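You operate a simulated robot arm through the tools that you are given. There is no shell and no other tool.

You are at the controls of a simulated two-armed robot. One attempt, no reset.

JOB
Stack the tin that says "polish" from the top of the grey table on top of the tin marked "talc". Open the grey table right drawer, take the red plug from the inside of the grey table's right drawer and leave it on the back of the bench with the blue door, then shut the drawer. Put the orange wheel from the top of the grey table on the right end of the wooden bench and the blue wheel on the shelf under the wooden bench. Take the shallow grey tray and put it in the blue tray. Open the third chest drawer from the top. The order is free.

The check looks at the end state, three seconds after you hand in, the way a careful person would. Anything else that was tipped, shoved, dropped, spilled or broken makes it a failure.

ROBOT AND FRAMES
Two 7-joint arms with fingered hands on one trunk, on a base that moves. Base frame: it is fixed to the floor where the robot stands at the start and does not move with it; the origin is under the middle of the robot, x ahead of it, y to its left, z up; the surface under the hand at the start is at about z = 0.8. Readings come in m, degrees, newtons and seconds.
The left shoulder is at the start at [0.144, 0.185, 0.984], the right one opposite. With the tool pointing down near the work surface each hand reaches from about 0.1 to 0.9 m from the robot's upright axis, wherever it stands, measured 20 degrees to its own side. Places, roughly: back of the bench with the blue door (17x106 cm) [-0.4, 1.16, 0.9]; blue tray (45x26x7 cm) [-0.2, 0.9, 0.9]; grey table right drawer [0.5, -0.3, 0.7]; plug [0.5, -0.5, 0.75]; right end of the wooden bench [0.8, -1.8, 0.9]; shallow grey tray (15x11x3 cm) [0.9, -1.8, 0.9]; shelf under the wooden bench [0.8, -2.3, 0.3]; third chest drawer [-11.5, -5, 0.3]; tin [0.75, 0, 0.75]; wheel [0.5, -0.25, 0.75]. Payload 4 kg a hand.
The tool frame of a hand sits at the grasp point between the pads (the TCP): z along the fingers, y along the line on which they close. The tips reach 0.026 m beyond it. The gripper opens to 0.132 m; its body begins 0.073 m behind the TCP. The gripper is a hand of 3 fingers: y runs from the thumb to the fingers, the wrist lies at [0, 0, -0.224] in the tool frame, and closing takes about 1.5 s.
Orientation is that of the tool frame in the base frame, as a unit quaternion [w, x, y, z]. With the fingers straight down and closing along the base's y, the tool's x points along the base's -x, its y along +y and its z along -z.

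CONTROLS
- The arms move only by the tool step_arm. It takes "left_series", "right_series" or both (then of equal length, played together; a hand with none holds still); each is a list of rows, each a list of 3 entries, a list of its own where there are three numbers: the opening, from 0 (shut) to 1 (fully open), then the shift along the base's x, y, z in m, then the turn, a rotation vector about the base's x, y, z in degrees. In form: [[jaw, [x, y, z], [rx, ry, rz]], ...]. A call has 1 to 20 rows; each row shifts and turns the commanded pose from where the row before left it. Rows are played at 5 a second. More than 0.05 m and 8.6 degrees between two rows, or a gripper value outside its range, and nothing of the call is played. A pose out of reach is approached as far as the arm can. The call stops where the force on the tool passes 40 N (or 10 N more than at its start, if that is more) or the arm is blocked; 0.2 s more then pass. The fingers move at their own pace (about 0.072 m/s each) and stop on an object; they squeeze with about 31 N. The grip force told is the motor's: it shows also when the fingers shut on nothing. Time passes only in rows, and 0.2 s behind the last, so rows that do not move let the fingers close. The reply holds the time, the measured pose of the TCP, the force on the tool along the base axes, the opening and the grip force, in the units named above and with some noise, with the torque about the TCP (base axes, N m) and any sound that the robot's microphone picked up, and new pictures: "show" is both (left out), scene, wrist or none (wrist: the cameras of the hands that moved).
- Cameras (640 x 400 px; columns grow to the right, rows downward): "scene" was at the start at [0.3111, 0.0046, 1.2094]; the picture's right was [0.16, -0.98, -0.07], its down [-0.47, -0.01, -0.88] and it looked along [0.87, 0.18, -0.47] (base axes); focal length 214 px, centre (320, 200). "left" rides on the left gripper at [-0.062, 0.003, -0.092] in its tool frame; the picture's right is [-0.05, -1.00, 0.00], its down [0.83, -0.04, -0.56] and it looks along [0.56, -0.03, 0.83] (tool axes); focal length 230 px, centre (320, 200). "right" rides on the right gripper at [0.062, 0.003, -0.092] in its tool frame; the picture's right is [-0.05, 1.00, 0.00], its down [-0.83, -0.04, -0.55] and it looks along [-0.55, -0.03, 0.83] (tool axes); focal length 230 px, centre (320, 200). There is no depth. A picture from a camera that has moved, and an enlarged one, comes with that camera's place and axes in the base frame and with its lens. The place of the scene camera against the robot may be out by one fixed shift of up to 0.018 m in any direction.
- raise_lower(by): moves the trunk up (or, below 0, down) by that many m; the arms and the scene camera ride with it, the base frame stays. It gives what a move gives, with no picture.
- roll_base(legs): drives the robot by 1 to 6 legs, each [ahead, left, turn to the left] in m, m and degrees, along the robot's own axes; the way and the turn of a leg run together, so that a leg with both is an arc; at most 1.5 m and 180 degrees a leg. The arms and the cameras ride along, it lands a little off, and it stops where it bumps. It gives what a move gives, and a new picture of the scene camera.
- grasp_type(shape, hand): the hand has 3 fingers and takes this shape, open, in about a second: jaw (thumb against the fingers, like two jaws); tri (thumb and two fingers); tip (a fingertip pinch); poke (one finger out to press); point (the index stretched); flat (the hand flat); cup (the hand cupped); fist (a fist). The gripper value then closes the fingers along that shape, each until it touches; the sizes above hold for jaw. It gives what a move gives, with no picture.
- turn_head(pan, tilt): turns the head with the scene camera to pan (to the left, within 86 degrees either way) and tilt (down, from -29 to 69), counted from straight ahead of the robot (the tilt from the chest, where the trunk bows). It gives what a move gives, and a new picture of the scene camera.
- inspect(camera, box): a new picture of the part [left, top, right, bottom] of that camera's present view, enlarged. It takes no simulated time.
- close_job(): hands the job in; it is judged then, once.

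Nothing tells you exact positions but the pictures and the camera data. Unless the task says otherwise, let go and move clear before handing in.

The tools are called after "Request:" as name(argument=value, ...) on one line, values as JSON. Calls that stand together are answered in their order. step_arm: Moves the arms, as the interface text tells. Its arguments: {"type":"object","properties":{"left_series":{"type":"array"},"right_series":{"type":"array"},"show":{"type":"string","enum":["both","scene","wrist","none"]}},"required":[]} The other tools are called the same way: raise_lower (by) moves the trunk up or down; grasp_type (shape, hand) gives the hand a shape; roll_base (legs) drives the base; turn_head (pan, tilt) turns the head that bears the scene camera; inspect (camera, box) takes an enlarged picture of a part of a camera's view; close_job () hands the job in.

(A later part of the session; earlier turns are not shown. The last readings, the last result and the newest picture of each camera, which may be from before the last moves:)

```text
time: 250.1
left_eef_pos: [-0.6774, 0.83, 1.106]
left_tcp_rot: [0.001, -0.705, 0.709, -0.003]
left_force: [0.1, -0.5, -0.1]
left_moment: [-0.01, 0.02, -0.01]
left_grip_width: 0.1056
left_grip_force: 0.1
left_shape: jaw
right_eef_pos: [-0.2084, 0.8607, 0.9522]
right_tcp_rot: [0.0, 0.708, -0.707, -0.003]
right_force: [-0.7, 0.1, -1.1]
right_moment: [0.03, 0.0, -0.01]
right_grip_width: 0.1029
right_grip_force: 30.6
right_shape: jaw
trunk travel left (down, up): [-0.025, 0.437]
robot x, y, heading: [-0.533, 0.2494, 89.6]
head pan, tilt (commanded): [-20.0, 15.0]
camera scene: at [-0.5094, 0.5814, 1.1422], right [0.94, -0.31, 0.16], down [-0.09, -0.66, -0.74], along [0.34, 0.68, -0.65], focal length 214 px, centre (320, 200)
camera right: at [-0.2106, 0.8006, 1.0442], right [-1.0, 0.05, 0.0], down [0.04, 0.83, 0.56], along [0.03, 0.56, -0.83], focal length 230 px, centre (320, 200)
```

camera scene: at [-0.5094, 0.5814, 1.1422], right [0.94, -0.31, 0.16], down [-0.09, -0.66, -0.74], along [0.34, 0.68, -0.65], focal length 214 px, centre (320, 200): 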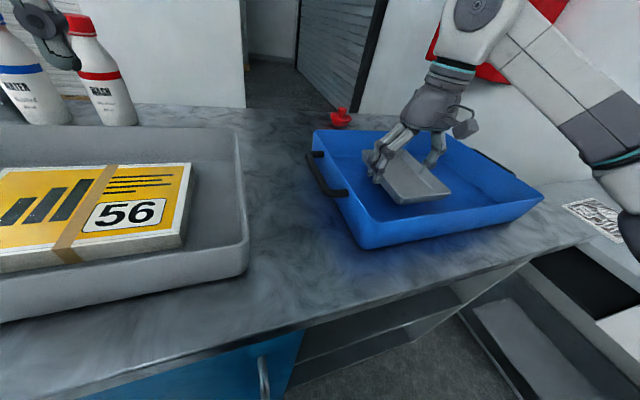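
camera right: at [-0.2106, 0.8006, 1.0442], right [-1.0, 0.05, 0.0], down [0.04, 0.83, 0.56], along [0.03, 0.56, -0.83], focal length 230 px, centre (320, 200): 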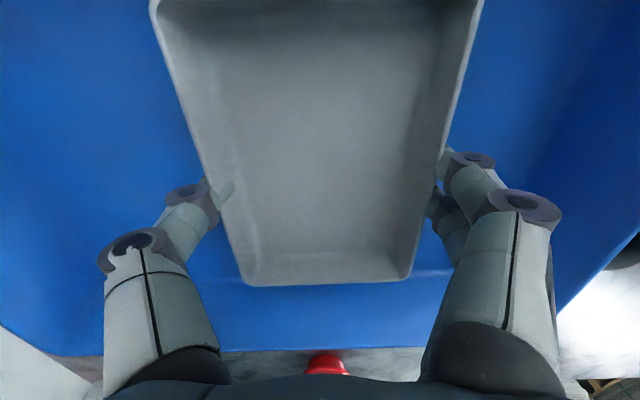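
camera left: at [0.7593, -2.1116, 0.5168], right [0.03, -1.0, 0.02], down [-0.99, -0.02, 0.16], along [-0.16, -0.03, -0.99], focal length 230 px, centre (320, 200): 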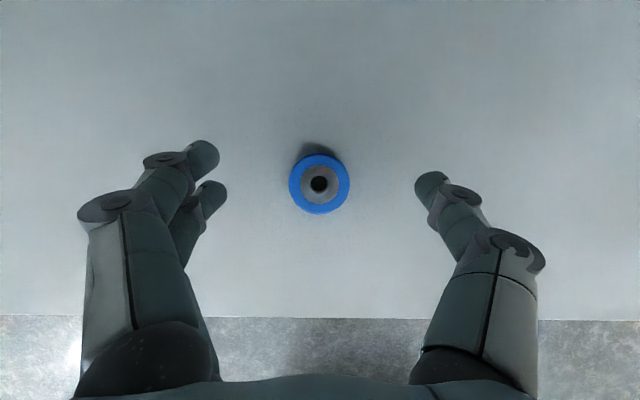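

Request:
step_arm(right_series=[[0, [0, 0, -0.004], [0, 0, 0]], [0, [0, 0, -0.004], [0, 0, 0]], [0, [0, 0, -0.003], [0, 0, 0]], [0, [0, 0, 0], [0, 0, 0]]], show="none")

```text
time: 251.1
left_eef_pos: [-0.6775, 0.8302, 1.105]
left_tcp_rot: [0.002, -0.705, 0.71, -0.003]
left_force: [0.3, -0.1, 0.9]
left_moment: [-0.01, 0.02, 0.0]
left_grip_width: 0.1055
left_grip_force: 0.0
left_shape: jaw
right_eef_pos: [-0.2086, 0.8635, 0.9404]
right_tcp_rot: [0.0, 0.708, -0.706, -0.003]
right_force: [0.7, 0.1, -1.5]
right_moment: [0.01, 0.0, -0.03]
right_grip_width: 0.1031
right_grip_force: 31.2
right_shape: jaw
trunk travel left (down, up): [-0.025, 0.437]
robot x, y, heading: [-0.5305, 0.2478, 89.8]
head pan, tilt (commanded): [-20.0, 15.0]
```

Request:
step_arm(right_series=[[0, [0, 0, -0.003], [0, 0, 0]], [0, [0, 0, -0.003], [0, 0, 0]], [0, [0, 0, 0], [0, 0, 0]]], show="none")

```text
time: 251.9
left_eef_pos: [-0.6779, 0.8312, 1.1048]
left_tcp_rot: [0.002, -0.704, 0.71, -0.003]
left_force: [0.6, -0.1, 0.0]
left_moment: [-0.04, 0.02, -0.02]
left_grip_width: 0.1053
left_grip_force: 0.1
left_shape: jaw
right_eef_pos: [-0.2076, 0.8626, 0.9333]
right_tcp_rot: [0.0, 0.708, -0.707, -0.002]
right_force: [-0.3, 0.6, -1.4]
right_moment: [-0.02, 0.04, -0.01]
right_grip_width: 0.103
right_grip_force: 31.1
right_shape: jaw
trunk travel left (down, up): [-0.025, 0.437]
robot x, y, heading: [-0.5341, 0.2518, 89.5]
head pan, tilt (commanded): [-20.0, 15.0]
```

Request:
step_arm(right_series=[[0, [0, 0, -0.003], [0, 0, 0]], [0, [0, 0, -0.003], [0, 0, 0]], [0, [0, 0, 0], [0, 0, 0]]], show="none")

```text
time: 252.7
left_eef_pos: [-0.6788, 0.8294, 1.1056]
left_tcp_rot: [0.002, -0.705, 0.71, -0.002]
left_force: [0.8, -0.5, 0.1]
left_moment: [0.02, 0.01, -0.03]
left_grip_width: 0.1052
left_grip_force: 0.1
left_shape: jaw
right_eef_pos: [-0.2088, 0.8608, 0.9301]
right_tcp_rot: [-0.001, 0.708, -0.706, -0.004]
right_force: [2.0, 3.5, 15.5]
right_moment: [0.04, -0.4, 0.13]
right_grip_width: 0.1026
right_grip_force: 31.2
right_shape: jaw
trunk travel left (down, up): [-0.025, 0.437]
robot x, y, heading: [-0.5357, 0.2513, 89.6]
head pan, tilt (commanded): [-20.0, 15.0]
```

Contact with the blue tray's floor. Easing and opening, then rising.

Request:
step_arm(right_series=[[0, [0, 0, 0.002], [0, 0, 0]], [0.85, [0, 0, 0], [0, 0, 0]], [0.95, [0, 0, 0], [0, 0, 0]], [1, [0, 0, 0], [0, 0, 0]], [1, [0, 0, 0], [0, 0, 0]], [1, [0, 0, 0.02], [0, 0, 0]], [1, [0, 0, 0.03], [0, 0, 0]], [1, [0, 0, 0.04], [0, 0, 0]], [1, [0, 0, 0.04], [0, 0, 0]], [1, [0, -0.02, 0.04], [0, 0, 0]], [1, [0, 0, 0], [0, 0, 0]]], show="both")

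Request:
inspect(camera="scene", box=[290, 60, 570, 260])

```text
time: 255.1
left_eef_pos: [-0.6771, 0.832, 1.1043]
left_tcp_rot: [0.001, -0.705, 0.709, -0.004]
left_force: [0.3, 0.5, 0.7]
left_moment: [-0.03, 0.03, -0.02]
left_grip_width: 0.1055
left_grip_force: 0.1
left_shape: jaw
right_eef_pos: [-0.2139, 0.8529, 1.079]
right_tcp_rot: [-0.001, 0.708, -0.706, -0.003]
right_force: [-0.6, 0.6, 0.0]
right_moment: [0.02, -0.03, -0.01]
right_grip_width: 0.1318
right_grip_force: 0.1
right_shape: jaw
right hand out of reach, approached as far as the arm can: row 10
trunk travel left (down, up): [-0.025, 0.437]
robot x, y, heading: [-0.5329, 0.2476, 89.4]
head pan, tilt (commanded): [-20.0, 15.0]
camera scene: at [-0.5092, 0.5821, 1.1417], right [0.94, -0.31, 0.16], down [-0.09, -0.66, -0.74], along [0.34, 0.68, -0.65], focal length 214 px, centre (320, 200)
camera right: at [-0.2151, 0.7924, 1.1711], right [-1.0, 0.05, 0.0], down [0.04, 0.83, 0.56], along [0.02, 0.56, -0.83], focal length 230 px, centre (320, 200)
```

scene: 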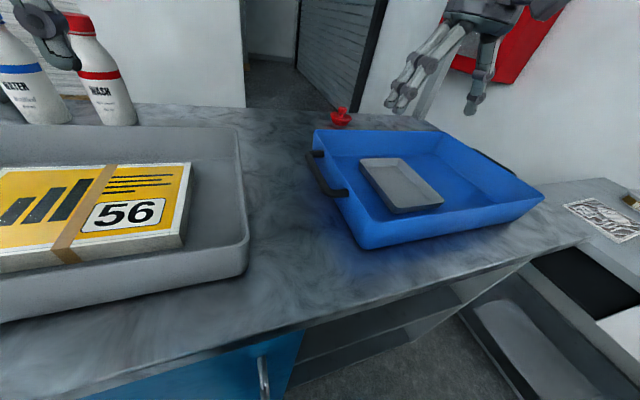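
right: 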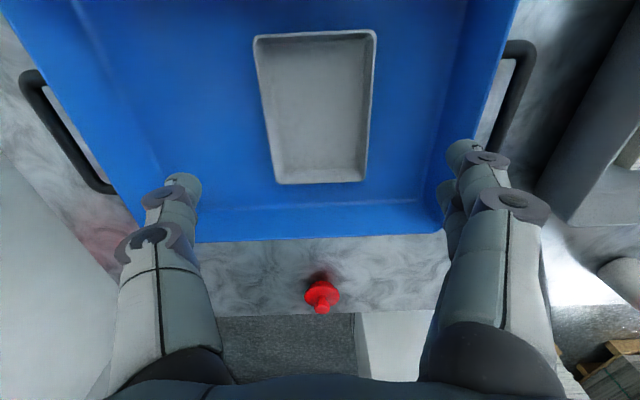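

```text
2.00 times, centred on (430, 160) of scene
camera zoom: at [-0.5092, 0.5821, 1.1417], right [0.94, -0.31, 0.16], down [-0.09, -0.66, -0.74], along [0.34, 0.68, -0.65], focal length 429 px, centre (100, 280)
```

zoom: 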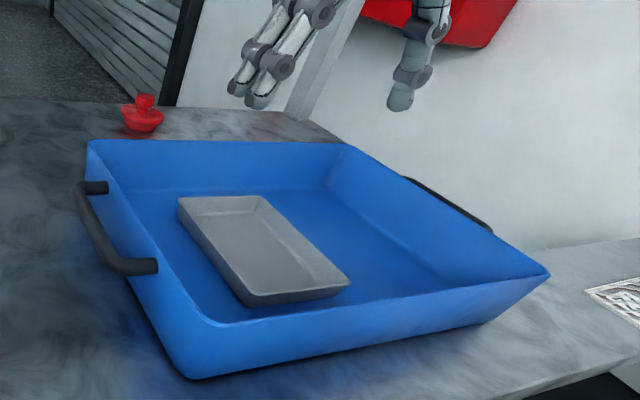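

The grey tray sits flat inside the blue tray and the plug is still upright behind it. Only the chest drawer is left, far away at about (-11.5, -5). I'll back off, turn around and survey the route.

Request:
roll_base(legs=[[-0.4, 0, 0], [0, 0, 45], [0, 0, 45]])

Request:
turn_head(pan=0, tilt=-15)

Request:
turn_head(pan=45, tilt=-10)

Request:
turn_head(pan=-45, tilt=-10)

```text
time: 261.8
left_eef_pos: [-1.1138, -0.3143, 1.1047]
left_tcp_rot: [-0.004, 1.0, 0.012, 0.001]
left_force: [0.1, 0.0, -0.3]
left_moment: [0.02, 0.02, 0.01]
left_grip_width: 0.1056
left_grip_force: 0.0
left_shape: jaw
right_eef_pos: [-1.15, 0.1484, 1.0799]
right_tcp_rot: [0.002, 1.0, 0.016, -0.003]
right_force: [0.3, -0.8, 0.0]
right_moment: [0.02, 0.01, -0.02]
right_grip_width: 0.1319
right_grip_force: 0.1
right_shape: jaw
trunk travel left (down, up): [-0.025, 0.437]
robot x, y, heading: [-0.5389, -0.1528, -178.8]
head pan, tilt (commanded): [-20.0, 15.0]
camera scene: at [-0.8918, -0.1403, 1.1421], right [0.28, 0.95, 0.16], down [0.67, -0.07, -0.74], along [-0.69, 0.32, -0.65], focal length 214 px, centre (320, 200)
```

scene: 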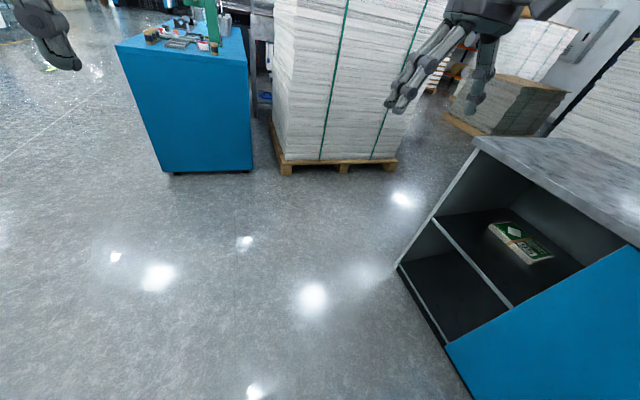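

```text
time: 262.8
left_eef_pos: [-1.1138, -0.3132, 1.1047]
left_tcp_rot: [-0.003, 1.0, 0.011, 0.001]
left_force: [-0.5, 0.7, 0.3]
left_moment: [-0.01, 0.01, -0.01]
left_grip_width: 0.1053
left_grip_force: 0.0
left_shape: jaw
right_eef_pos: [-1.1489, 0.1493, 1.0781]
right_tcp_rot: [0.002, 1.0, 0.016, -0.002]
right_force: [-0.5, 0.2, -0.5]
right_moment: [-0.04, -0.02, 0.0]
right_grip_width: 0.1318
right_grip_force: 0.0
right_shape: jaw
trunk travel left (down, up): [-0.025, 0.437]
robot x, y, heading: [-0.5377, -0.1532, -178.7]
head pan, tilt (commanded): [0.0, -15.0]
camera scene: at [-0.9063, -0.1722, 1.1867], right [-0.02, 1.0, 0.0], down [0.22, 0.01, -0.98], along [-0.98, -0.02, -0.22], focal length 214 px, centre (320, 200)
```

scene: 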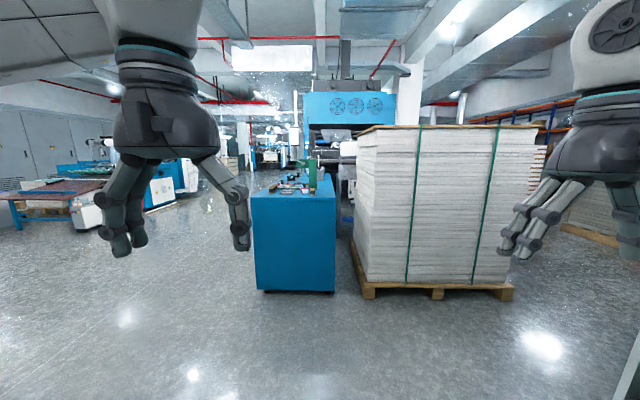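

```text
time: 263.9
left_eef_pos: [-1.1144, -0.3133, 1.1033]
left_tcp_rot: [-0.004, 1.0, 0.013, 0.0]
left_force: [0.5, -0.8, 0.5]
left_moment: [-0.02, 0.01, -0.01]
left_grip_width: 0.1054
left_grip_force: 0.1
left_shape: jaw
right_eef_pos: [-1.1495, 0.148, 1.0793]
right_tcp_rot: [0.003, 1.0, 0.016, -0.002]
right_force: [0.6, -0.5, 0.2]
right_moment: [-0.03, -0.02, 0.0]
right_grip_width: 0.132
right_grip_force: 0.1
right_shape: jaw
trunk travel left (down, up): [-0.025, 0.437]
robot x, y, heading: [-0.5356, -0.1531, -178.5]
head pan, tilt (commanded): [45.0, -10.0]
camera scene: at [-0.8832, -0.2313, 1.1901], right [-0.64, 0.69, -0.33], down [0.35, -0.12, -0.93], along [-0.68, -0.71, -0.17], focal length 214 px, centre (320, 200)
```

scene: 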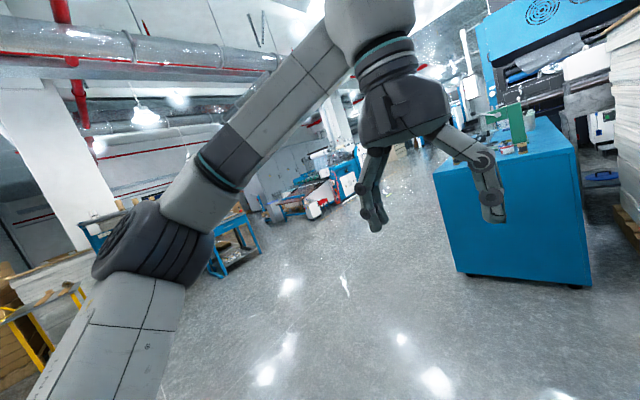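

```text
time: 265.5
left_eef_pos: [-1.1138, -0.3136, 1.1043]
left_tcp_rot: [-0.003, 1.0, 0.011, 0.001]
left_force: [0.2, -0.2, 0.0]
left_moment: [0.02, 0.02, 0.02]
left_grip_width: 0.1054
left_grip_force: 0.0
left_shape: jaw
right_eef_pos: [-1.1499, 0.1488, 1.0795]
right_tcp_rot: [0.001, 1.0, 0.016, -0.003]
right_force: [1.0, 0.9, -1.0]
right_moment: [0.0, 0.01, -0.02]
right_grip_width: 0.132
right_grip_force: 0.1
right_shape: jaw
trunk travel left (down, up): [-0.025, 0.437]
robot x, y, heading: [-0.5366, -0.149, -178.7]
head pan, tilt (commanded): [-45.0, -10.0]
camera scene: at [-0.8858, -0.1122, 1.1901], right [0.61, 0.72, 0.33], down [0.35, 0.13, -0.93], along [-0.71, 0.68, -0.17], focal length 214 px, centre (320, 200)
```

scene: 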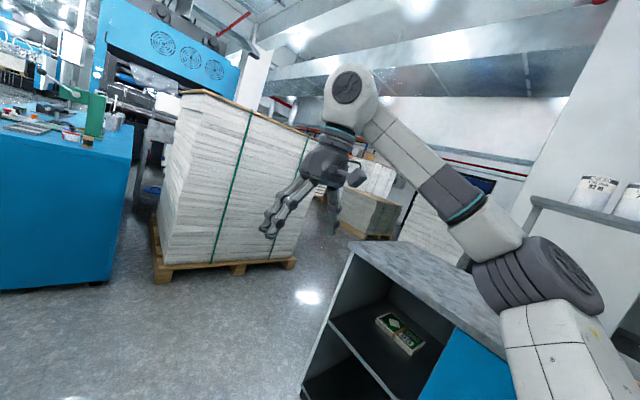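

I'm facing a blue cabinet and a paper pallet; the free way is the aisle to the left (y≈-2). I'll draw the hands in and drive along it in stages.

Request:
step_arm(right_series=[[0.5, [0.04, 0, 0.0], [0, 0, 0]], [0.3, [0.04, 0, 0.0], [0, 0, 0]], [0.3, [0.04, 0, 0.0], [0, 0, 0]], [0.3, [0, 0, 0], [0, 0, 0]]], left_series=[[0.5, [0.04, 0, 0.0], [0, 0, 0]], [0.3, [0.04, 0, 0.0], [0, 0, 0]], [0.3, [0.04, 0, 0.0], [0, 0, 0]], [0.3, [0, 0, 0], [0, 0, 0]]], show="none")

Request:
turn_head(pan=10, tilt=-10)

Request:
roll_base(legs=[[0, 1.5, -1.3], [0, 0.3, 0]])

```text
time: 266.5
left_eef_pos: [-0.9926, -0.3166, 1.106]
left_tcp_rot: [-0.004, 1.0, 0.012, 0.002]
left_force: [0.0, -0.1, 0.9]
left_moment: [-0.02, -0.04, 0.0]
left_grip_width: 0.0401
left_grip_force: 0.0
left_shape: jaw
right_eef_pos: [-1.0509, 0.122, 1.0419]
right_tcp_rot: [0.004, 1.0, 0.016, -0.003]
right_force: [-0.6, -0.1, -1.1]
right_moment: [0.0, -0.02, -0.02]
right_grip_width: 0.0402
right_grip_force: 0.1
right_shape: jaw
right hand out of reach, approached as far as the arm can: row 1, 2, 3
trunk travel left (down, up): [-0.025, 0.437]
robot x, y, heading: [-0.5365, -0.154, -178.8]
head pan, tilt (commanded): [-45.0, -10.0]
```

```text
time: 267.8
left_eef_pos: [-0.9916, -0.3152, 1.1053]
left_tcp_rot: [-0.004, 1.0, 0.011, 0.0]
left_force: [0.0, -0.3, -0.7]
left_moment: [-0.01, 0.02, -0.02]
left_grip_width: 0.0402
left_grip_force: 0.1
left_shape: jaw
right_eef_pos: [-1.0496, 0.1239, 1.0429]
right_tcp_rot: [0.003, 1.0, 0.016, -0.004]
right_force: [0.5, 0.5, 0.5]
right_moment: [-0.01, 0.05, 0.01]
right_grip_width: 0.04
right_grip_force: 0.1
right_shape: jaw
trunk travel left (down, up): [-0.025, 0.437]
robot x, y, heading: [-0.5364, -0.1553, -178.6]
head pan, tilt (commanded): [10.0, -10.0]
camera scene: at [-0.9047, -0.1868, 1.1792], right [-0.17, 0.98, -0.08], down [0.31, -0.02, -0.95], along [-0.94, -0.19, -0.3], focal length 214 px, centre (320, 200)
```

scene: 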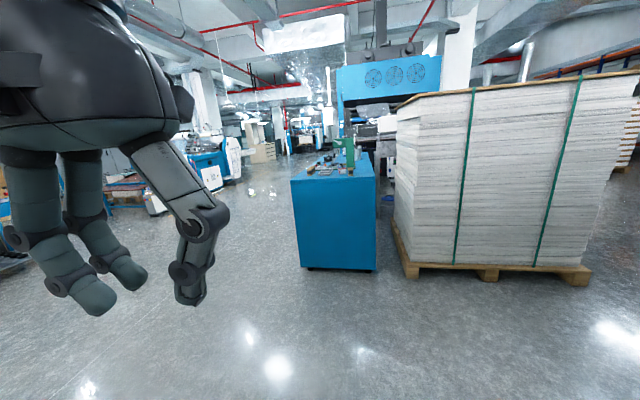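

```text
time: 276.7
left_eef_pos: [-0.9625, -2.0833, 1.106]
left_tcp_rot: [-0.004, 1.0, 0.009, 0.001]
left_force: [-0.2, -0.6, 0.5]
left_moment: [-0.02, -0.01, 0.02]
left_grip_width: 0.04
left_grip_force: 0.1
left_shape: jaw
right_eef_pos: [-1.0158, -1.6438, 1.0419]
right_tcp_rot: [0.002, 1.0, 0.013, -0.003]
right_force: [0.3, -0.7, -0.5]
right_moment: [0.04, 0.03, -0.02]
right_grip_width: 0.0401
right_grip_force: 0.1
right_shape: jaw
trunk travel left (down, up): [-0.025, 0.437]
robot x, y, heading: [-0.5065, -1.9225, -179.2]
head pan, tilt (commanded): [10.0, -10.0]
camera scene: at [-0.8745, -1.9548, 1.1792], right [-0.17, 0.98, -0.08], down [0.31, -0.02, -0.95], along [-0.94, -0.19, -0.3], focal length 214 px, centre (320, 200)
```

scene: 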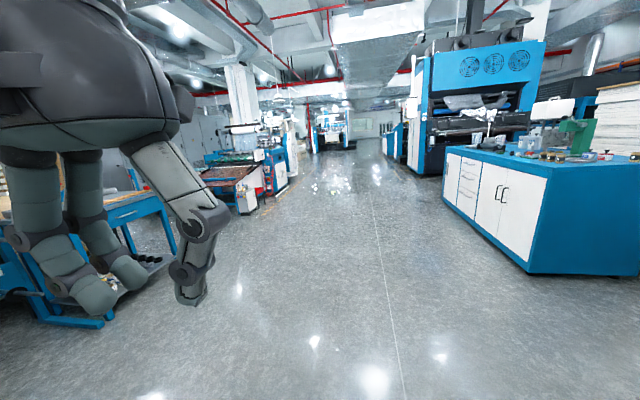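

A wide clear aisle opens ahead (y from -0.6 to -3.6). Driving 4.5 m along it.

Request:
roll_base(legs=[[1.5, 0, 0], [1.5, 0, 0], [1.5, 0, 0]])

Request:
turn_head(pan=45, tilt=-10)

```text
time: 298.0
left_eef_pos: [-5.4079, -2.3362, 1.1058]
left_tcp_rot: [-0.004, 0.999, 0.036, 0.0]
left_force: [0.1, 0.4, -0.4]
left_moment: [0.0, -0.02, 0.0]
left_grip_width: 0.04
left_grip_force: 0.1
left_shape: jaw
right_eef_pos: [-5.485, -1.8998, 1.0422]
right_tcp_rot: [0.004, 0.999, 0.039, -0.004]
right_force: [0.1, 0.1, -0.1]
right_moment: [-0.02, 0.02, -0.01]
right_grip_width: 0.0396
right_grip_force: 0.0
right_shape: jaw
trunk travel left (down, up): [-0.025, 0.437]
robot x, y, heading: [-4.9621, -2.153, -175.8]
head pan, tilt (commanded): [10.0, -10.0]
camera scene: at [-5.327, -2.2032, 1.1792], right [-0.22, 0.97, -0.08], down [0.31, -0.01, -0.95], along [-0.93, -0.24, -0.3], focal length 214 px, centre (320, 200)
```

scene: 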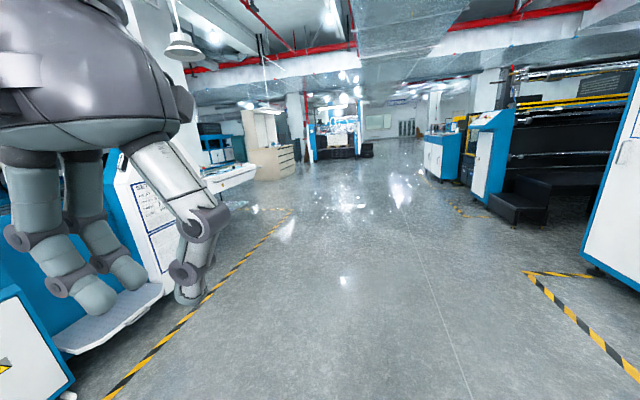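

```text
time: 299.0
left_eef_pos: [-5.4064, -2.3366, 1.1057]
left_tcp_rot: [-0.004, 0.999, 0.035, 0.001]
left_force: [-0.7, -0.1, -0.3]
left_moment: [-0.02, 0.03, -0.01]
left_grip_width: 0.0402
left_grip_force: 0.0
left_shape: jaw
right_eef_pos: [-5.4846, -1.9003, 1.0419]
right_tcp_rot: [0.003, 0.999, 0.04, -0.004]
right_force: [0.1, -0.3, 0.0]
right_moment: [-0.01, -0.02, 0.02]
right_grip_width: 0.0401
right_grip_force: 0.1
right_shape: jaw
trunk travel left (down, up): [-0.025, 0.437]
robot x, y, heading: [-4.9651, -2.1503, -176.2]
head pan, tilt (commanded): [45.0, -10.0]
camera scene: at [-5.3031, -2.2465, 1.1901], right [-0.67, 0.66, -0.33], down [0.36, -0.1, -0.93], along [-0.65, -0.74, -0.17], focal length 214 px, centre (320, 200)
```

scene: 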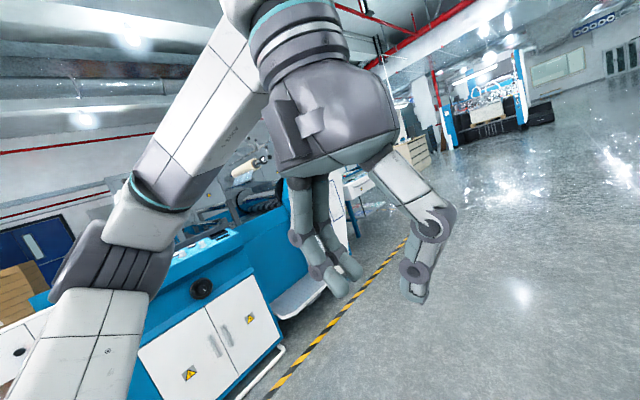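

A beige chest of drawers is visible ahead left. I'll zoom in on it.

Request:
turn_head(pan=14, tilt=-10)

Request:
inspect(camera="scene", box=[190, 90, 350, 190])

```text
time: 300.0
left_eef_pos: [-5.4067, -2.3366, 1.1069]
left_tcp_rot: [-0.004, 0.999, 0.035, 0.001]
left_force: [0.3, -0.3, -0.3]
left_moment: [0.02, 0.0, 0.0]
left_grip_width: 0.0397
left_grip_force: 0.0
left_shape: jaw
right_eef_pos: [-5.4839, -1.8999, 1.0431]
right_tcp_rot: [0.004, 0.999, 0.038, -0.004]
right_force: [-0.5, 0.3, 0.8]
right_moment: [-0.01, 0.01, 0.0]
right_grip_width: 0.0397
right_grip_force: 0.0
right_shape: jaw
trunk travel left (down, up): [-0.025, 0.437]
robot x, y, heading: [-4.961, -2.1516, -176.2]
head pan, tilt (commanded): [14.0, -10.0]
camera scene: at [-5.3254, -2.2089, 1.1798], right [-0.28, 0.95, -0.11], down [0.31, -0.02, -0.95], along [-0.91, -0.3, -0.29], focal length 214 px, centre (320, 200)
```

scene: 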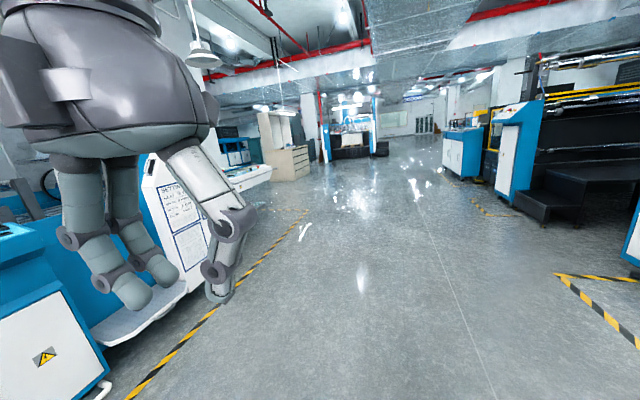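

```text
4.00 times, centred on (270, 140) of scene
camera zoom: at [-5.3254, -2.2089, 1.1798], right [-0.28, 0.95, -0.11], down [0.31, -0.02, -0.95], along [-0.91, -0.3, -0.29], focal length 858 px, centre (520, 440)
```

zoom: 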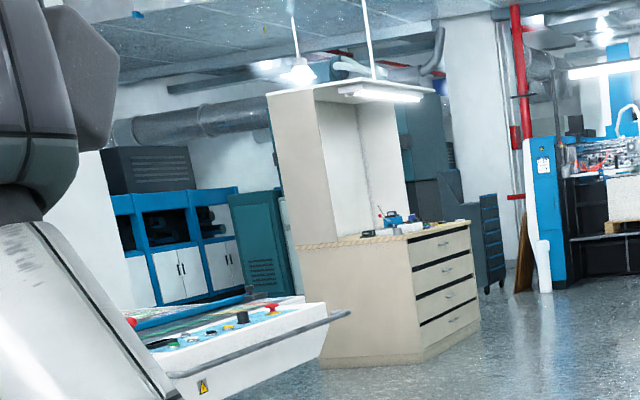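

The chest faces the aisle (+y) with four drawers under a hutch. I'll continue along the aisle toward it.

Request:
roll_base(legs=[[1.5, 0, -2], [1.5, 0, 0], [1.5, 0, 0]])

Request:
turn_head(pan=40, tilt=5)

```text
time: 321.8
left_eef_pos: [-9.9668, -2.5586, 1.1063]
left_tcp_rot: [-0.004, 1.0, 0.023, 0.001]
left_force: [0.7, 0.3, 0.7]
left_moment: [0.0, -0.03, 0.0]
left_grip_width: 0.04
left_grip_force: 0.0
left_shape: jaw
right_eef_pos: [-10.0334, -2.1211, 1.0439]
right_tcp_rot: [0.004, 1.0, 0.026, -0.003]
right_force: [-0.9, 0.7, -0.3]
right_moment: [0.0, -0.04, 0.02]
right_grip_width: 0.04
right_grip_force: 0.2
right_shape: jaw
trunk travel left (down, up): [-0.025, 0.437]
robot x, y, heading: [-9.5185, -2.3849, -177.4]
head pan, tilt (commanded): [14.0, -10.0]
camera scene: at [-9.8818, -2.4337, 1.1798], right [-0.26, 0.96, -0.11], down [0.31, -0.03, -0.95], along [-0.92, -0.28, -0.29], focal length 214 px, centre (320, 200)
```

scene: 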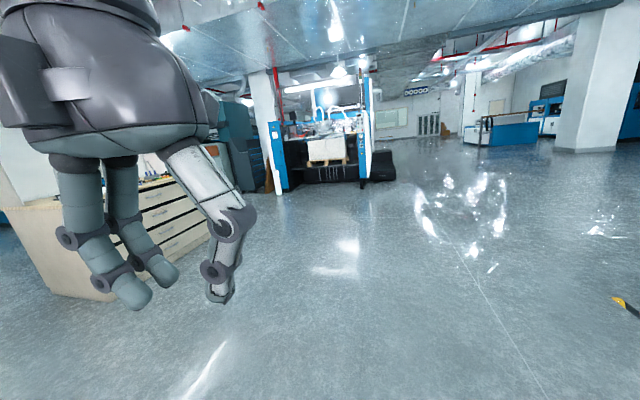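

```text
time: 322.7
left_eef_pos: [-9.967, -2.5593, 1.1061]
left_tcp_rot: [-0.003, 1.0, 0.022, 0.0]
left_force: [1.0, -0.8, 0.0]
left_moment: [0.0, 0.01, 0.01]
left_grip_width: 0.0399
left_grip_force: 0.1
left_shape: jaw
right_eef_pos: [-10.0351, -2.1208, 1.0426]
right_tcp_rot: [0.003, 1.0, 0.026, -0.003]
right_force: [0.3, -0.1, -0.6]
right_moment: [0.01, 0.0, 0.01]
right_grip_width: 0.04
right_grip_force: 0.0
right_shape: jaw
trunk travel left (down, up): [-0.025, 0.437]
robot x, y, heading: [-9.515, -2.3881, -177.7]
head pan, tilt (commanded): [40.0, 5.0]
camera scene: at [-9.8591, -2.4713, 1.1646], right [-0.6, 0.74, -0.3], down [0.52, 0.08, -0.85], along [-0.61, -0.67, -0.43], focal length 214 px, centre (320, 200)
```

scene: 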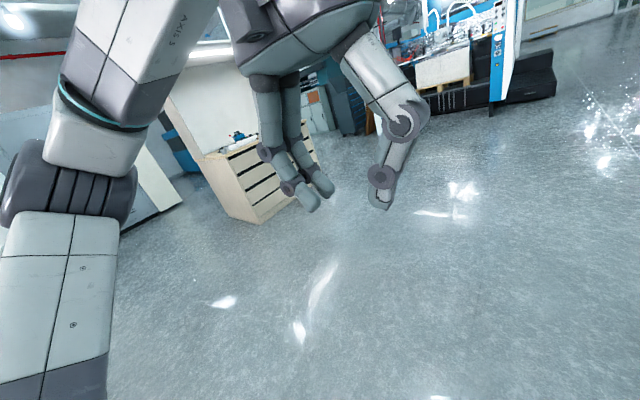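

Approaching: forward 1.5 m, then turn left to face the chest.

Request:
roll_base(legs=[[1.5, 0, 0], [0, 0, 45], [0, 0, 43]])

Request:
turn_head(pan=0, tilt=5)

Request:
inspect(camera="scene", box=[200, 40, 440, 190])

```text
time: 334.3
left_eef_pos: [-10.8303, -2.9057, 1.1059]
left_tcp_rot: [-0.003, 0.678, 0.735, -0.003]
left_force: [-0.1, -0.7, 0.3]
left_moment: [0.01, -0.01, -0.02]
left_grip_width: 0.0399
left_grip_force: 0.1
left_shape: jaw
right_eef_pos: [-11.2653, -2.9867, 1.0425]
right_tcp_rot: [0.005, 0.675, 0.738, 0.0]
right_force: [1.1, -1.4, -0.8]
right_moment: [-0.01, 0.02, 0.01]
right_grip_width: 0.0399
right_grip_force: 0.1
right_shape: jaw
trunk travel left (down, up): [-0.025, 0.437]
robot x, y, heading: [-11.0167, -2.4631, -85.2]
head pan, tilt (commanded): [40.0, 5.0]
camera scene: at [-10.944, -2.8026, 1.1646], right [-0.72, -0.63, -0.3], down [-0.1, 0.52, -0.85], along [0.69, -0.58, -0.43], focal length 214 px, centre (320, 200)
```

scene: 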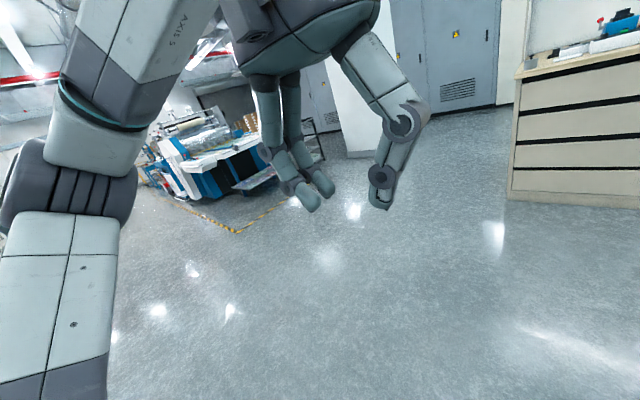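

```text
time: 335.4
left_eef_pos: [-10.8307, -2.9064, 1.1051]
left_tcp_rot: [-0.003, 0.678, 0.735, -0.002]
left_force: [0.3, 0.2, 0.5]
left_moment: [-0.02, 0.01, 0.01]
left_grip_width: 0.04
left_grip_force: 0.1
left_shape: jaw
right_eef_pos: [-11.2669, -2.9872, 1.0423]
right_tcp_rot: [0.004, 0.675, 0.738, 0.001]
right_force: [-0.2, 0.4, -0.9]
right_moment: [0.0, -0.03, 0.01]
right_grip_width: 0.0399
right_grip_force: 0.1
right_shape: jaw
trunk travel left (down, up): [-0.025, 0.437]
robot x, y, heading: [-11.0203, -2.4616, -85.5]
head pan, tilt (commanded): [0.0, 5.0]
camera scene: at [-11.0016, -2.8262, 1.1546], right [-1.0, -0.08, 0.0], down [-0.04, 0.54, -0.84], along [0.07, -0.84, -0.54], focal length 214 px, centre (320, 200)
```

scene: 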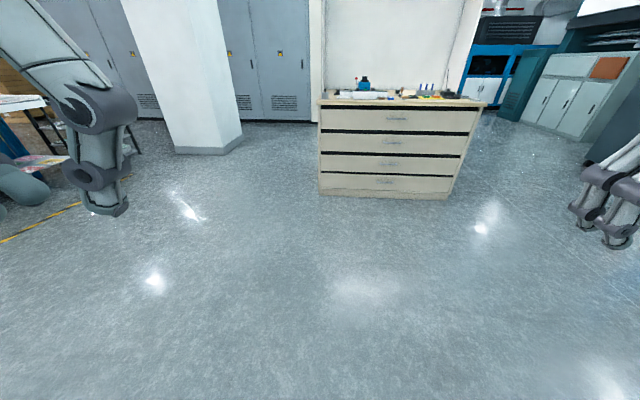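

```text
2.67 times, centred on (320, 115) of scene
camera zoom: at [-11.0016, -2.8262, 1.1546], right [-1.0, -0.08, 0.0], down [-0.04, 0.54, -0.84], along [0.07, -0.84, -0.54], focal length 572 px, centre (320, 427)
```

zoom: 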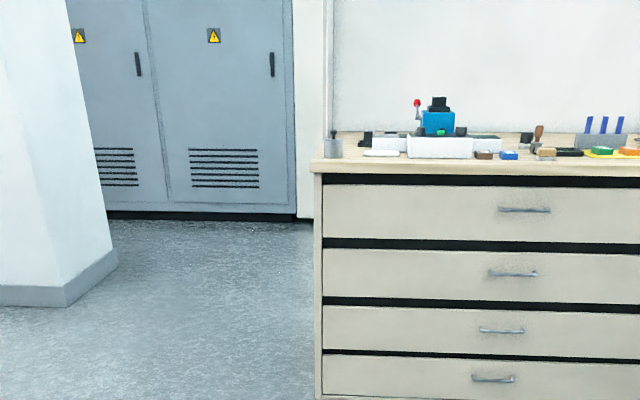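

The chest front is at y≈-4.74, centre x≈-11.46, handles at z≈0.77/0.57/0.38/0.19. I'll square up and drive closer, aiming the right hand at the third handle.

Request:
roll_base(legs=[[0, 0, -4.5], [1.3, -0.2, 0]])

Request:
turn_head(pan=-15, tilt=25)

Request:
inspect(camera="scene", box=[240, 60, 480, 260])

```text
time: 342.4
left_eef_pos: [-11.0575, -4.2137, 1.1059]
left_tcp_rot: [-0.003, 0.702, 0.712, -0.002]
left_force: [-0.5, 0.7, -0.5]
left_moment: [0.0, -0.02, 0.02]
left_grip_width: 0.0399
left_grip_force: 0.0
left_shape: jaw
right_eef_pos: [-11.4966, -4.2651, 1.0432]
right_tcp_rot: [0.005, 0.699, 0.715, 0.0]
right_force: [0.1, 0.4, -0.3]
right_moment: [0.01, 0.01, 0.02]
right_grip_width: 0.04
right_grip_force: 0.1
right_shape: jaw
trunk travel left (down, up): [-0.025, 0.437]
robot x, y, heading: [-11.2159, -3.7577, -89.2]
head pan, tilt (commanded): [0.0, 5.0]
camera scene: at [-11.2216, -4.1233, 1.1546], right [-1.0, -0.01, 0.0], down [-0.01, 0.54, -0.84], along [0.01, -0.84, -0.54], focal length 214 px, centre (320, 200)
```

scene: 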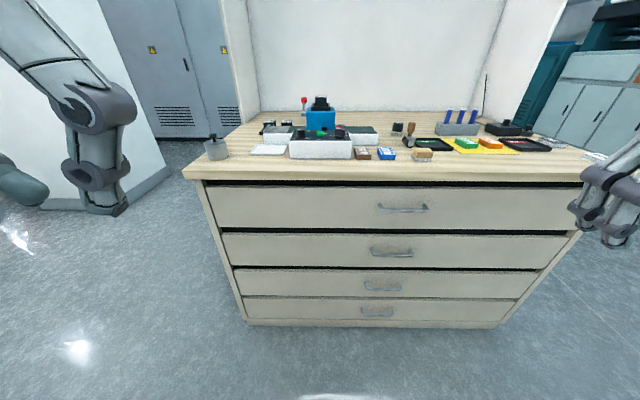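

```text
time: 343.2
left_eef_pos: [-11.0577, -4.213, 1.1058]
left_tcp_rot: [-0.002, 0.701, 0.713, -0.002]
left_force: [-0.3, -0.1, 0.4]
left_moment: [-0.04, 0.0, 0.0]
left_grip_width: 0.0396
left_grip_force: 0.1
left_shape: jaw
right_eef_pos: [-11.4959, -4.267, 1.0428]
right_tcp_rot: [0.005, 0.699, 0.715, -0.001]
right_force: [0.0, 0.2, 0.4]
right_moment: [-0.05, 0.03, 0.01]
right_grip_width: 0.04
right_grip_force: 0.1
right_shape: jaw
trunk travel left (down, up): [-0.025, 0.437]
robot x, y, heading: [-11.2114, -3.7586, -89.1]
head pan, tilt (commanded): [-15.0, 25.0]
camera scene: at [-11.2456, -4.1059, 1.1273], right [-0.97, 0.22, 0.12], down [0.1, 0.78, -0.61], along [-0.23, -0.58, -0.78], focal length 214 px, centre (320, 200)
```

scene: 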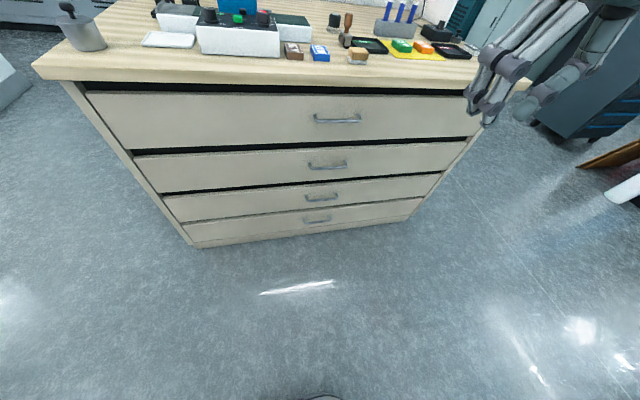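

```text
2.00 times, centred on (360, 160) of scene
camera zoom: at [-11.2456, -4.1059, 1.1273], right [-0.97, 0.22, 0.12], down [0.1, 0.78, -0.61], along [-0.23, -0.58, -0.78], focal length 429 px, centre (240, 280)
```

zoom: 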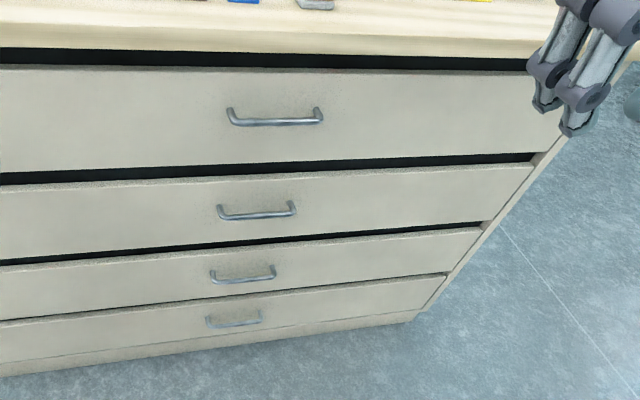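

I'll yaw the right hand 90° and lower it, preparing to grip the bar with thumb above and fingers below.

Request:
step_arm(right_series=[[0.4, [0, -0.005, -0.015], [0, 0, 8.2]], [0.4, [0, -0.005, -0.015], [0, 0, 8.2]], [0.4, [0, -0.005, -0.015], [0, 0, 8.2]], [0.4, [0, -0.005, -0.015], [0, 0, 8.2]], [0.4, [0, -0.005, -0.015], [0, 0, 8.2]], [0.4, [0, -0.005, -0.015], [0, 0, 8.2]], [0.4, [0, -0.005, -0.015], [0, 0, 8.2]], [0.4, [0, -0.005, -0.015], [0, 0, 8.2]], [0.4, [0, -0.005, -0.015], [0, 0, 8.2]], [0.4, [0, -0.005, -0.015], [0, 0, 8.2]], [0.4, [0, -0.005, -0.015], [0, 0, 8]], [0.4, [0, 0, 0], [0, 0, 0]]], show="both")

```text
time: 345.8
left_eef_pos: [-11.0566, -4.2133, 1.1052]
left_tcp_rot: [-0.004, 0.702, 0.712, -0.002]
left_force: [-0.7, -0.2, 0.3]
left_moment: [-0.01, 0.01, 0.02]
left_grip_width: 0.0396
left_grip_force: 0.1
left_shape: jaw
right_eef_pos: [-11.4966, -4.3223, 0.8764]
right_tcp_rot: [0.004, -0.012, 1.0, 0.003]
right_force: [0.2, -0.2, 0.6]
right_moment: [0.02, 0.0, -0.01]
right_grip_width: 0.0524
right_grip_force: 0.1
right_shape: jaw
trunk travel left (down, up): [-0.025, 0.437]
robot x, y, heading: [-11.2171, -3.7619, -89.3]
head pan, tilt (commanded): [-15.0, 25.0]
camera scene: at [-11.2456, -4.1056, 1.1274], right [-0.97, 0.22, 0.12], down [0.1, 0.78, -0.61], along [-0.23, -0.58, -0.78], focal length 214 px, centre (320, 200)
camera right: at [-11.5576, -4.3197, 0.9682], right [0.03, 1.0, 0.01], down [0.83, -0.03, 0.56], along [0.56, -0.01, -0.83], focal length 230 px, centre (320, 200)
```

scene: 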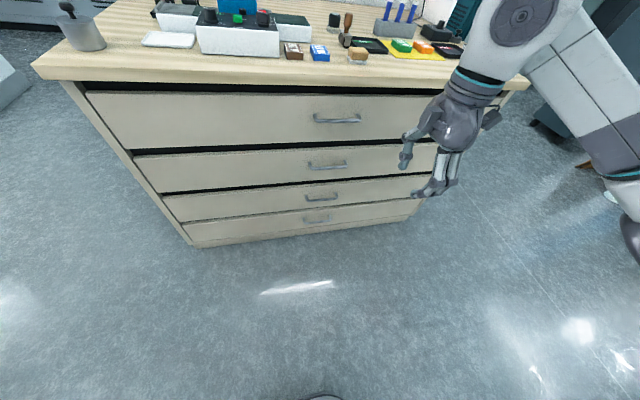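
right: 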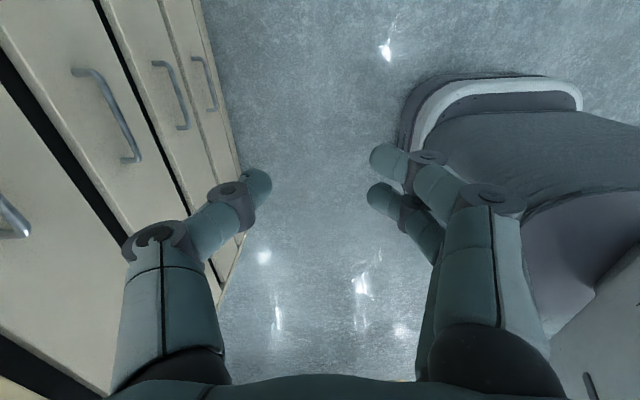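

Yaw done; the third handle is seen at about x -11.53…-11.40, y≈-4.655, z≈0.383. Tilting forward and lowering toward it, staying clear of the chest first.

Request:
step_arm(right_series=[[0.4, [0.004, -0.01, -0.045], [-6.9, 0, 0]], [0.4, [0.004, -0.01, -0.045], [-6.9, 0, 0]], [0.4, [0.004, -0.01, -0.045], [-6.9, 0, 0]], [0.4, [0.004, -0.01, -0.045], [-6.9, 0, 0]], [0.4, [0.004, -0.01, -0.045], [-6.9, 0, 0]], [0.4, [0.004, -0.01, -0.045], [-6.9, 0, 0]], [0.4, [0.004, -0.01, -0.045], [-6.9, 0, 0]], [0.4, [0.004, -0.01, -0.045], [-6.9, 0, 0]], [0.4, [0, 0, 0], [0, 0, 0]]], show="both")

```text
time: 347.8
left_eef_pos: [-11.0569, -4.2125, 1.106]
left_tcp_rot: [-0.003, 0.702, 0.713, -0.002]
left_force: [-0.4, -0.9, 0.7]
left_moment: [0.0, -0.01, -0.02]
left_grip_width: 0.0398
left_grip_force: 0.0
left_shape: jaw
right_eef_pos: [-11.4797, -4.3983, 0.5609]
right_tcp_rot: [0.001, -0.013, 0.909, -0.416]
right_force: [-0.2, 0.5, -0.1]
right_moment: [0.03, 0.03, -0.01]
right_grip_width: 0.0526
right_grip_force: 0.1
right_shape: jaw
right hand out of reach, approached as far as the arm can: row 8
trunk travel left (down, up): [-0.025, 0.437]
robot x, y, heading: [-11.217, -3.7588, -89.2]
head pan, tilt (commanded): [-15.0, 25.0]
camera scene: at [-11.2458, -4.106, 1.1272], right [-0.97, 0.22, 0.12], down [0.1, 0.78, -0.61], along [-0.23, -0.58, -0.78], focal length 214 px, centre (320, 200)
camera right: at [-11.5418, -4.3265, 0.6188], right [0.03, 0.65, -0.76], down [0.82, 0.41, 0.39], along [0.57, -0.63, -0.53], focal length 230 px, centre (320, 200)
```

scene: 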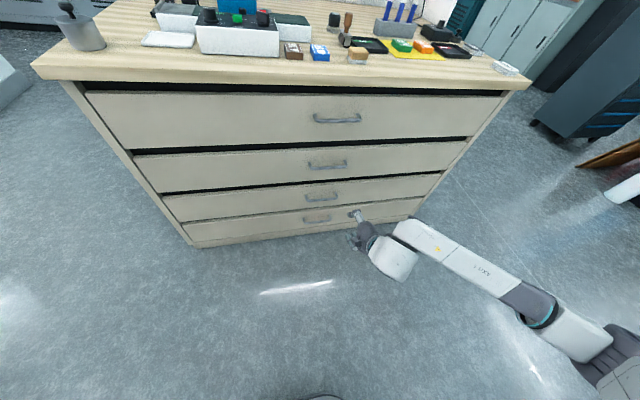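
right: 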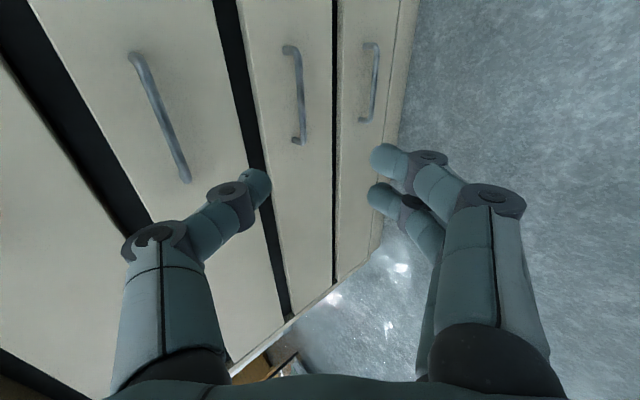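

Triangulated: third handle bar from (-11.53, -4.66, 0.373) to (-11.395, -4.656, 0.377). I'll nudge the base 12 cm forward for reach and approach in two stages.

Request:
roll_base(legs=[[0.12, 0, 0]])

Request:
step_arm(right_series=[[0.4, [0.005, -0.02, -0.03], [0, 0, 0]], [0.4, [0.005, -0.02, -0.03], [0, 0, 0]], [0.4, [0.005, -0.02, -0.03], [0, 0, 0]], [0.4, [0.002, -0.02, -0.025], [0, 0, 0]], [0.4, [0, 0, 0], [0, 0, 0]]], show="both")

```text
time: 349.1
left_eef_pos: [-11.056, -4.3327, 1.1062]
left_tcp_rot: [-0.004, 0.702, 0.712, -0.001]
left_force: [-0.8, -0.7, 0.4]
left_moment: [0.06, -0.01, -0.03]
left_grip_width: 0.0399
left_grip_force: 0.0
left_shape: jaw
right_eef_pos: [-11.4782, -4.5159, 0.5596]
right_tcp_rot: [0.001, -0.013, 0.909, -0.416]
right_force: [0.3, 0.0, -0.7]
right_moment: [-0.02, -0.06, -0.04]
right_grip_width: 0.053
right_grip_force: 0.0
right_shape: jaw
trunk travel left (down, up): [-0.025, 0.437]
robot x, y, heading: [-11.2174, -3.8744, -89.1]
head pan, tilt (commanded): [-15.0, 25.0]
camera scene: at [-11.2449, -4.225, 1.1269], right [-0.97, 0.22, 0.12], down [0.1, 0.78, -0.61], along [-0.23, -0.58, -0.78], focal length 214 px, centre (320, 200)
```

scene: 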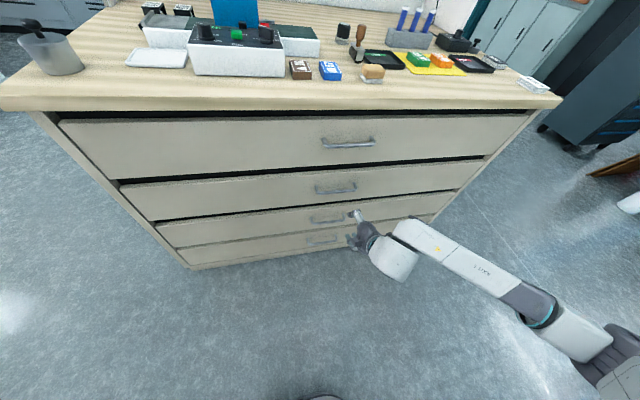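

```text
time: 350.3
left_eef_pos: [-11.0568, -4.3327, 1.1063]
left_tcp_rot: [-0.003, 0.703, 0.711, -0.001]
left_force: [0.0, -1.5, 0.4]
left_moment: [0.01, 0.01, 0.02]
left_grip_width: 0.0401
left_grip_force: 0.0
left_shape: jaw
right_eef_pos: [-11.4969, -4.5588, 0.4861]
right_tcp_rot: [0.002, -0.013, 0.909, -0.416]
right_force: [-0.3, -0.3, -0.1]
right_moment: [0.0, 0.01, 0.0]
right_grip_width: 0.0527
right_grip_force: 0.1
right_shape: jaw
right hand out of reach, approached as far as the arm can: row 1, 2, 3
trunk travel left (down, up): [-0.025, 0.437]
robot x, y, heading: [-11.2143, -3.8743, -89.1]
head pan, tilt (commanded): [-15.0, 25.0]
camera scene: at [-11.2452, -4.2239, 1.1273], right [-0.97, 0.22, 0.12], down [0.1, 0.78, -0.61], along [-0.23, -0.58, -0.78], focal length 214 px, centre (320, 200)
camera right: at [-11.5601, -4.4873, 0.5446], right [0.03, 0.66, -0.75], down [0.82, 0.41, 0.39], along [0.57, -0.63, -0.53], focal length 230 px, centre (320, 200)
```

scene: 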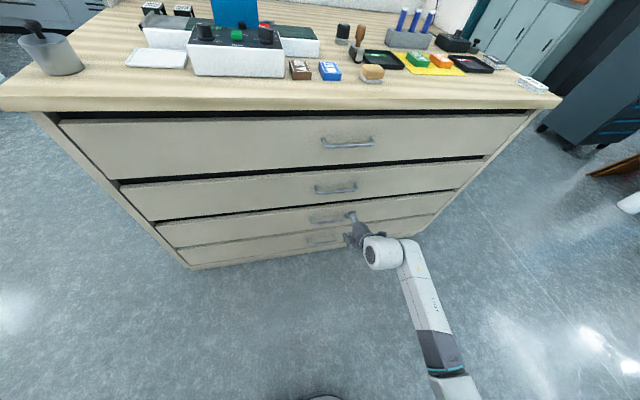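
right: 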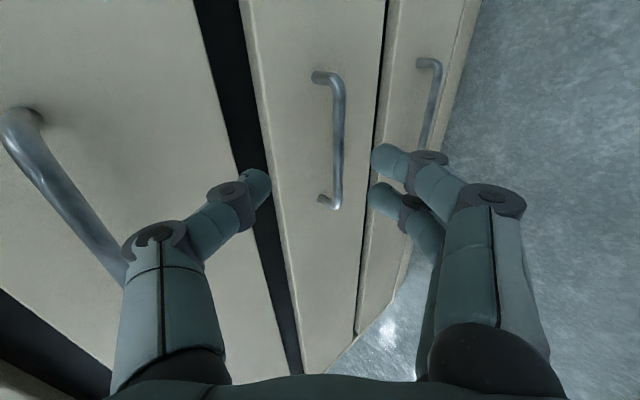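

The bar lies between thumb and fingers' approach. Advancing along the tool axis.

Request:
step_arm(right_series=[[0.4, [0.006, -0.023, -0.026], [0, 0, 0]], [0.4, [0.006, -0.023, -0.026], [0, 0, 0]], [0.4, [0.006, -0.023, -0.026], [0, 0, 0]], [0.4, [0, 0, 0], [0, 0, 0]]], show="both")

```text
time: 351.5
left_eef_pos: [-11.0573, -4.3323, 1.1066]
left_tcp_rot: [-0.004, 0.703, 0.711, -0.002]
left_force: [0.5, -0.6, 0.8]
left_moment: [-0.01, 0.0, 0.02]
left_grip_width: 0.04
left_grip_force: 0.0
left_shape: jaw
right_eef_pos: [-11.5162, -4.6235, 0.4072]
right_tcp_rot: [-0.027, -0.024, 0.908, -0.417]
right_force: [0.0, -0.3, 0.4]
right_moment: [0.0, 0.05, 0.03]
right_grip_width: 0.0528
right_grip_force: 0.0
right_shape: jaw
right hand out of reach, approached as far as the arm can: row 1
trunk travel left (down, up): [-0.025, 0.437]
robot x, y, heading: [-11.2152, -3.8762, -89.4]
head pan, tilt (commanded): [-15.0, 25.0]
stopped in row 4 (right hand): the arm was blocked; the commanded pose is now the measured one
camera scene: at [-11.2448, -4.2241, 1.1272], right [-0.97, 0.22, 0.12], down [0.1, 0.78, -0.61], along [-0.23, -0.58, -0.78], focal length 214 px, centre (320, 200)
camera right: at [-11.5743, -4.5511, 0.4689], right [-0.01, 0.65, -0.76], down [0.85, 0.41, 0.34], along [0.53, -0.64, -0.56], focal length 230 px, centre (320, 200)
```

scene: 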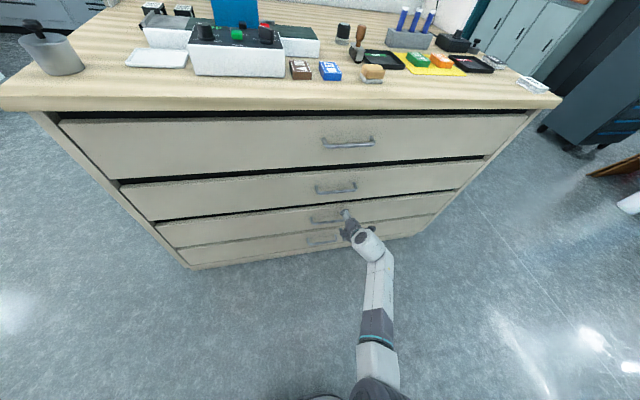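
right: 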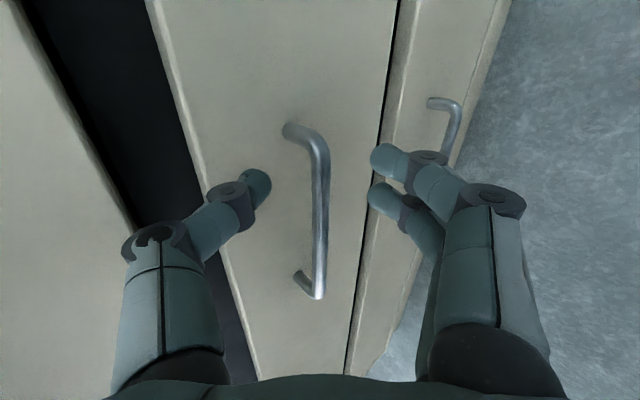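

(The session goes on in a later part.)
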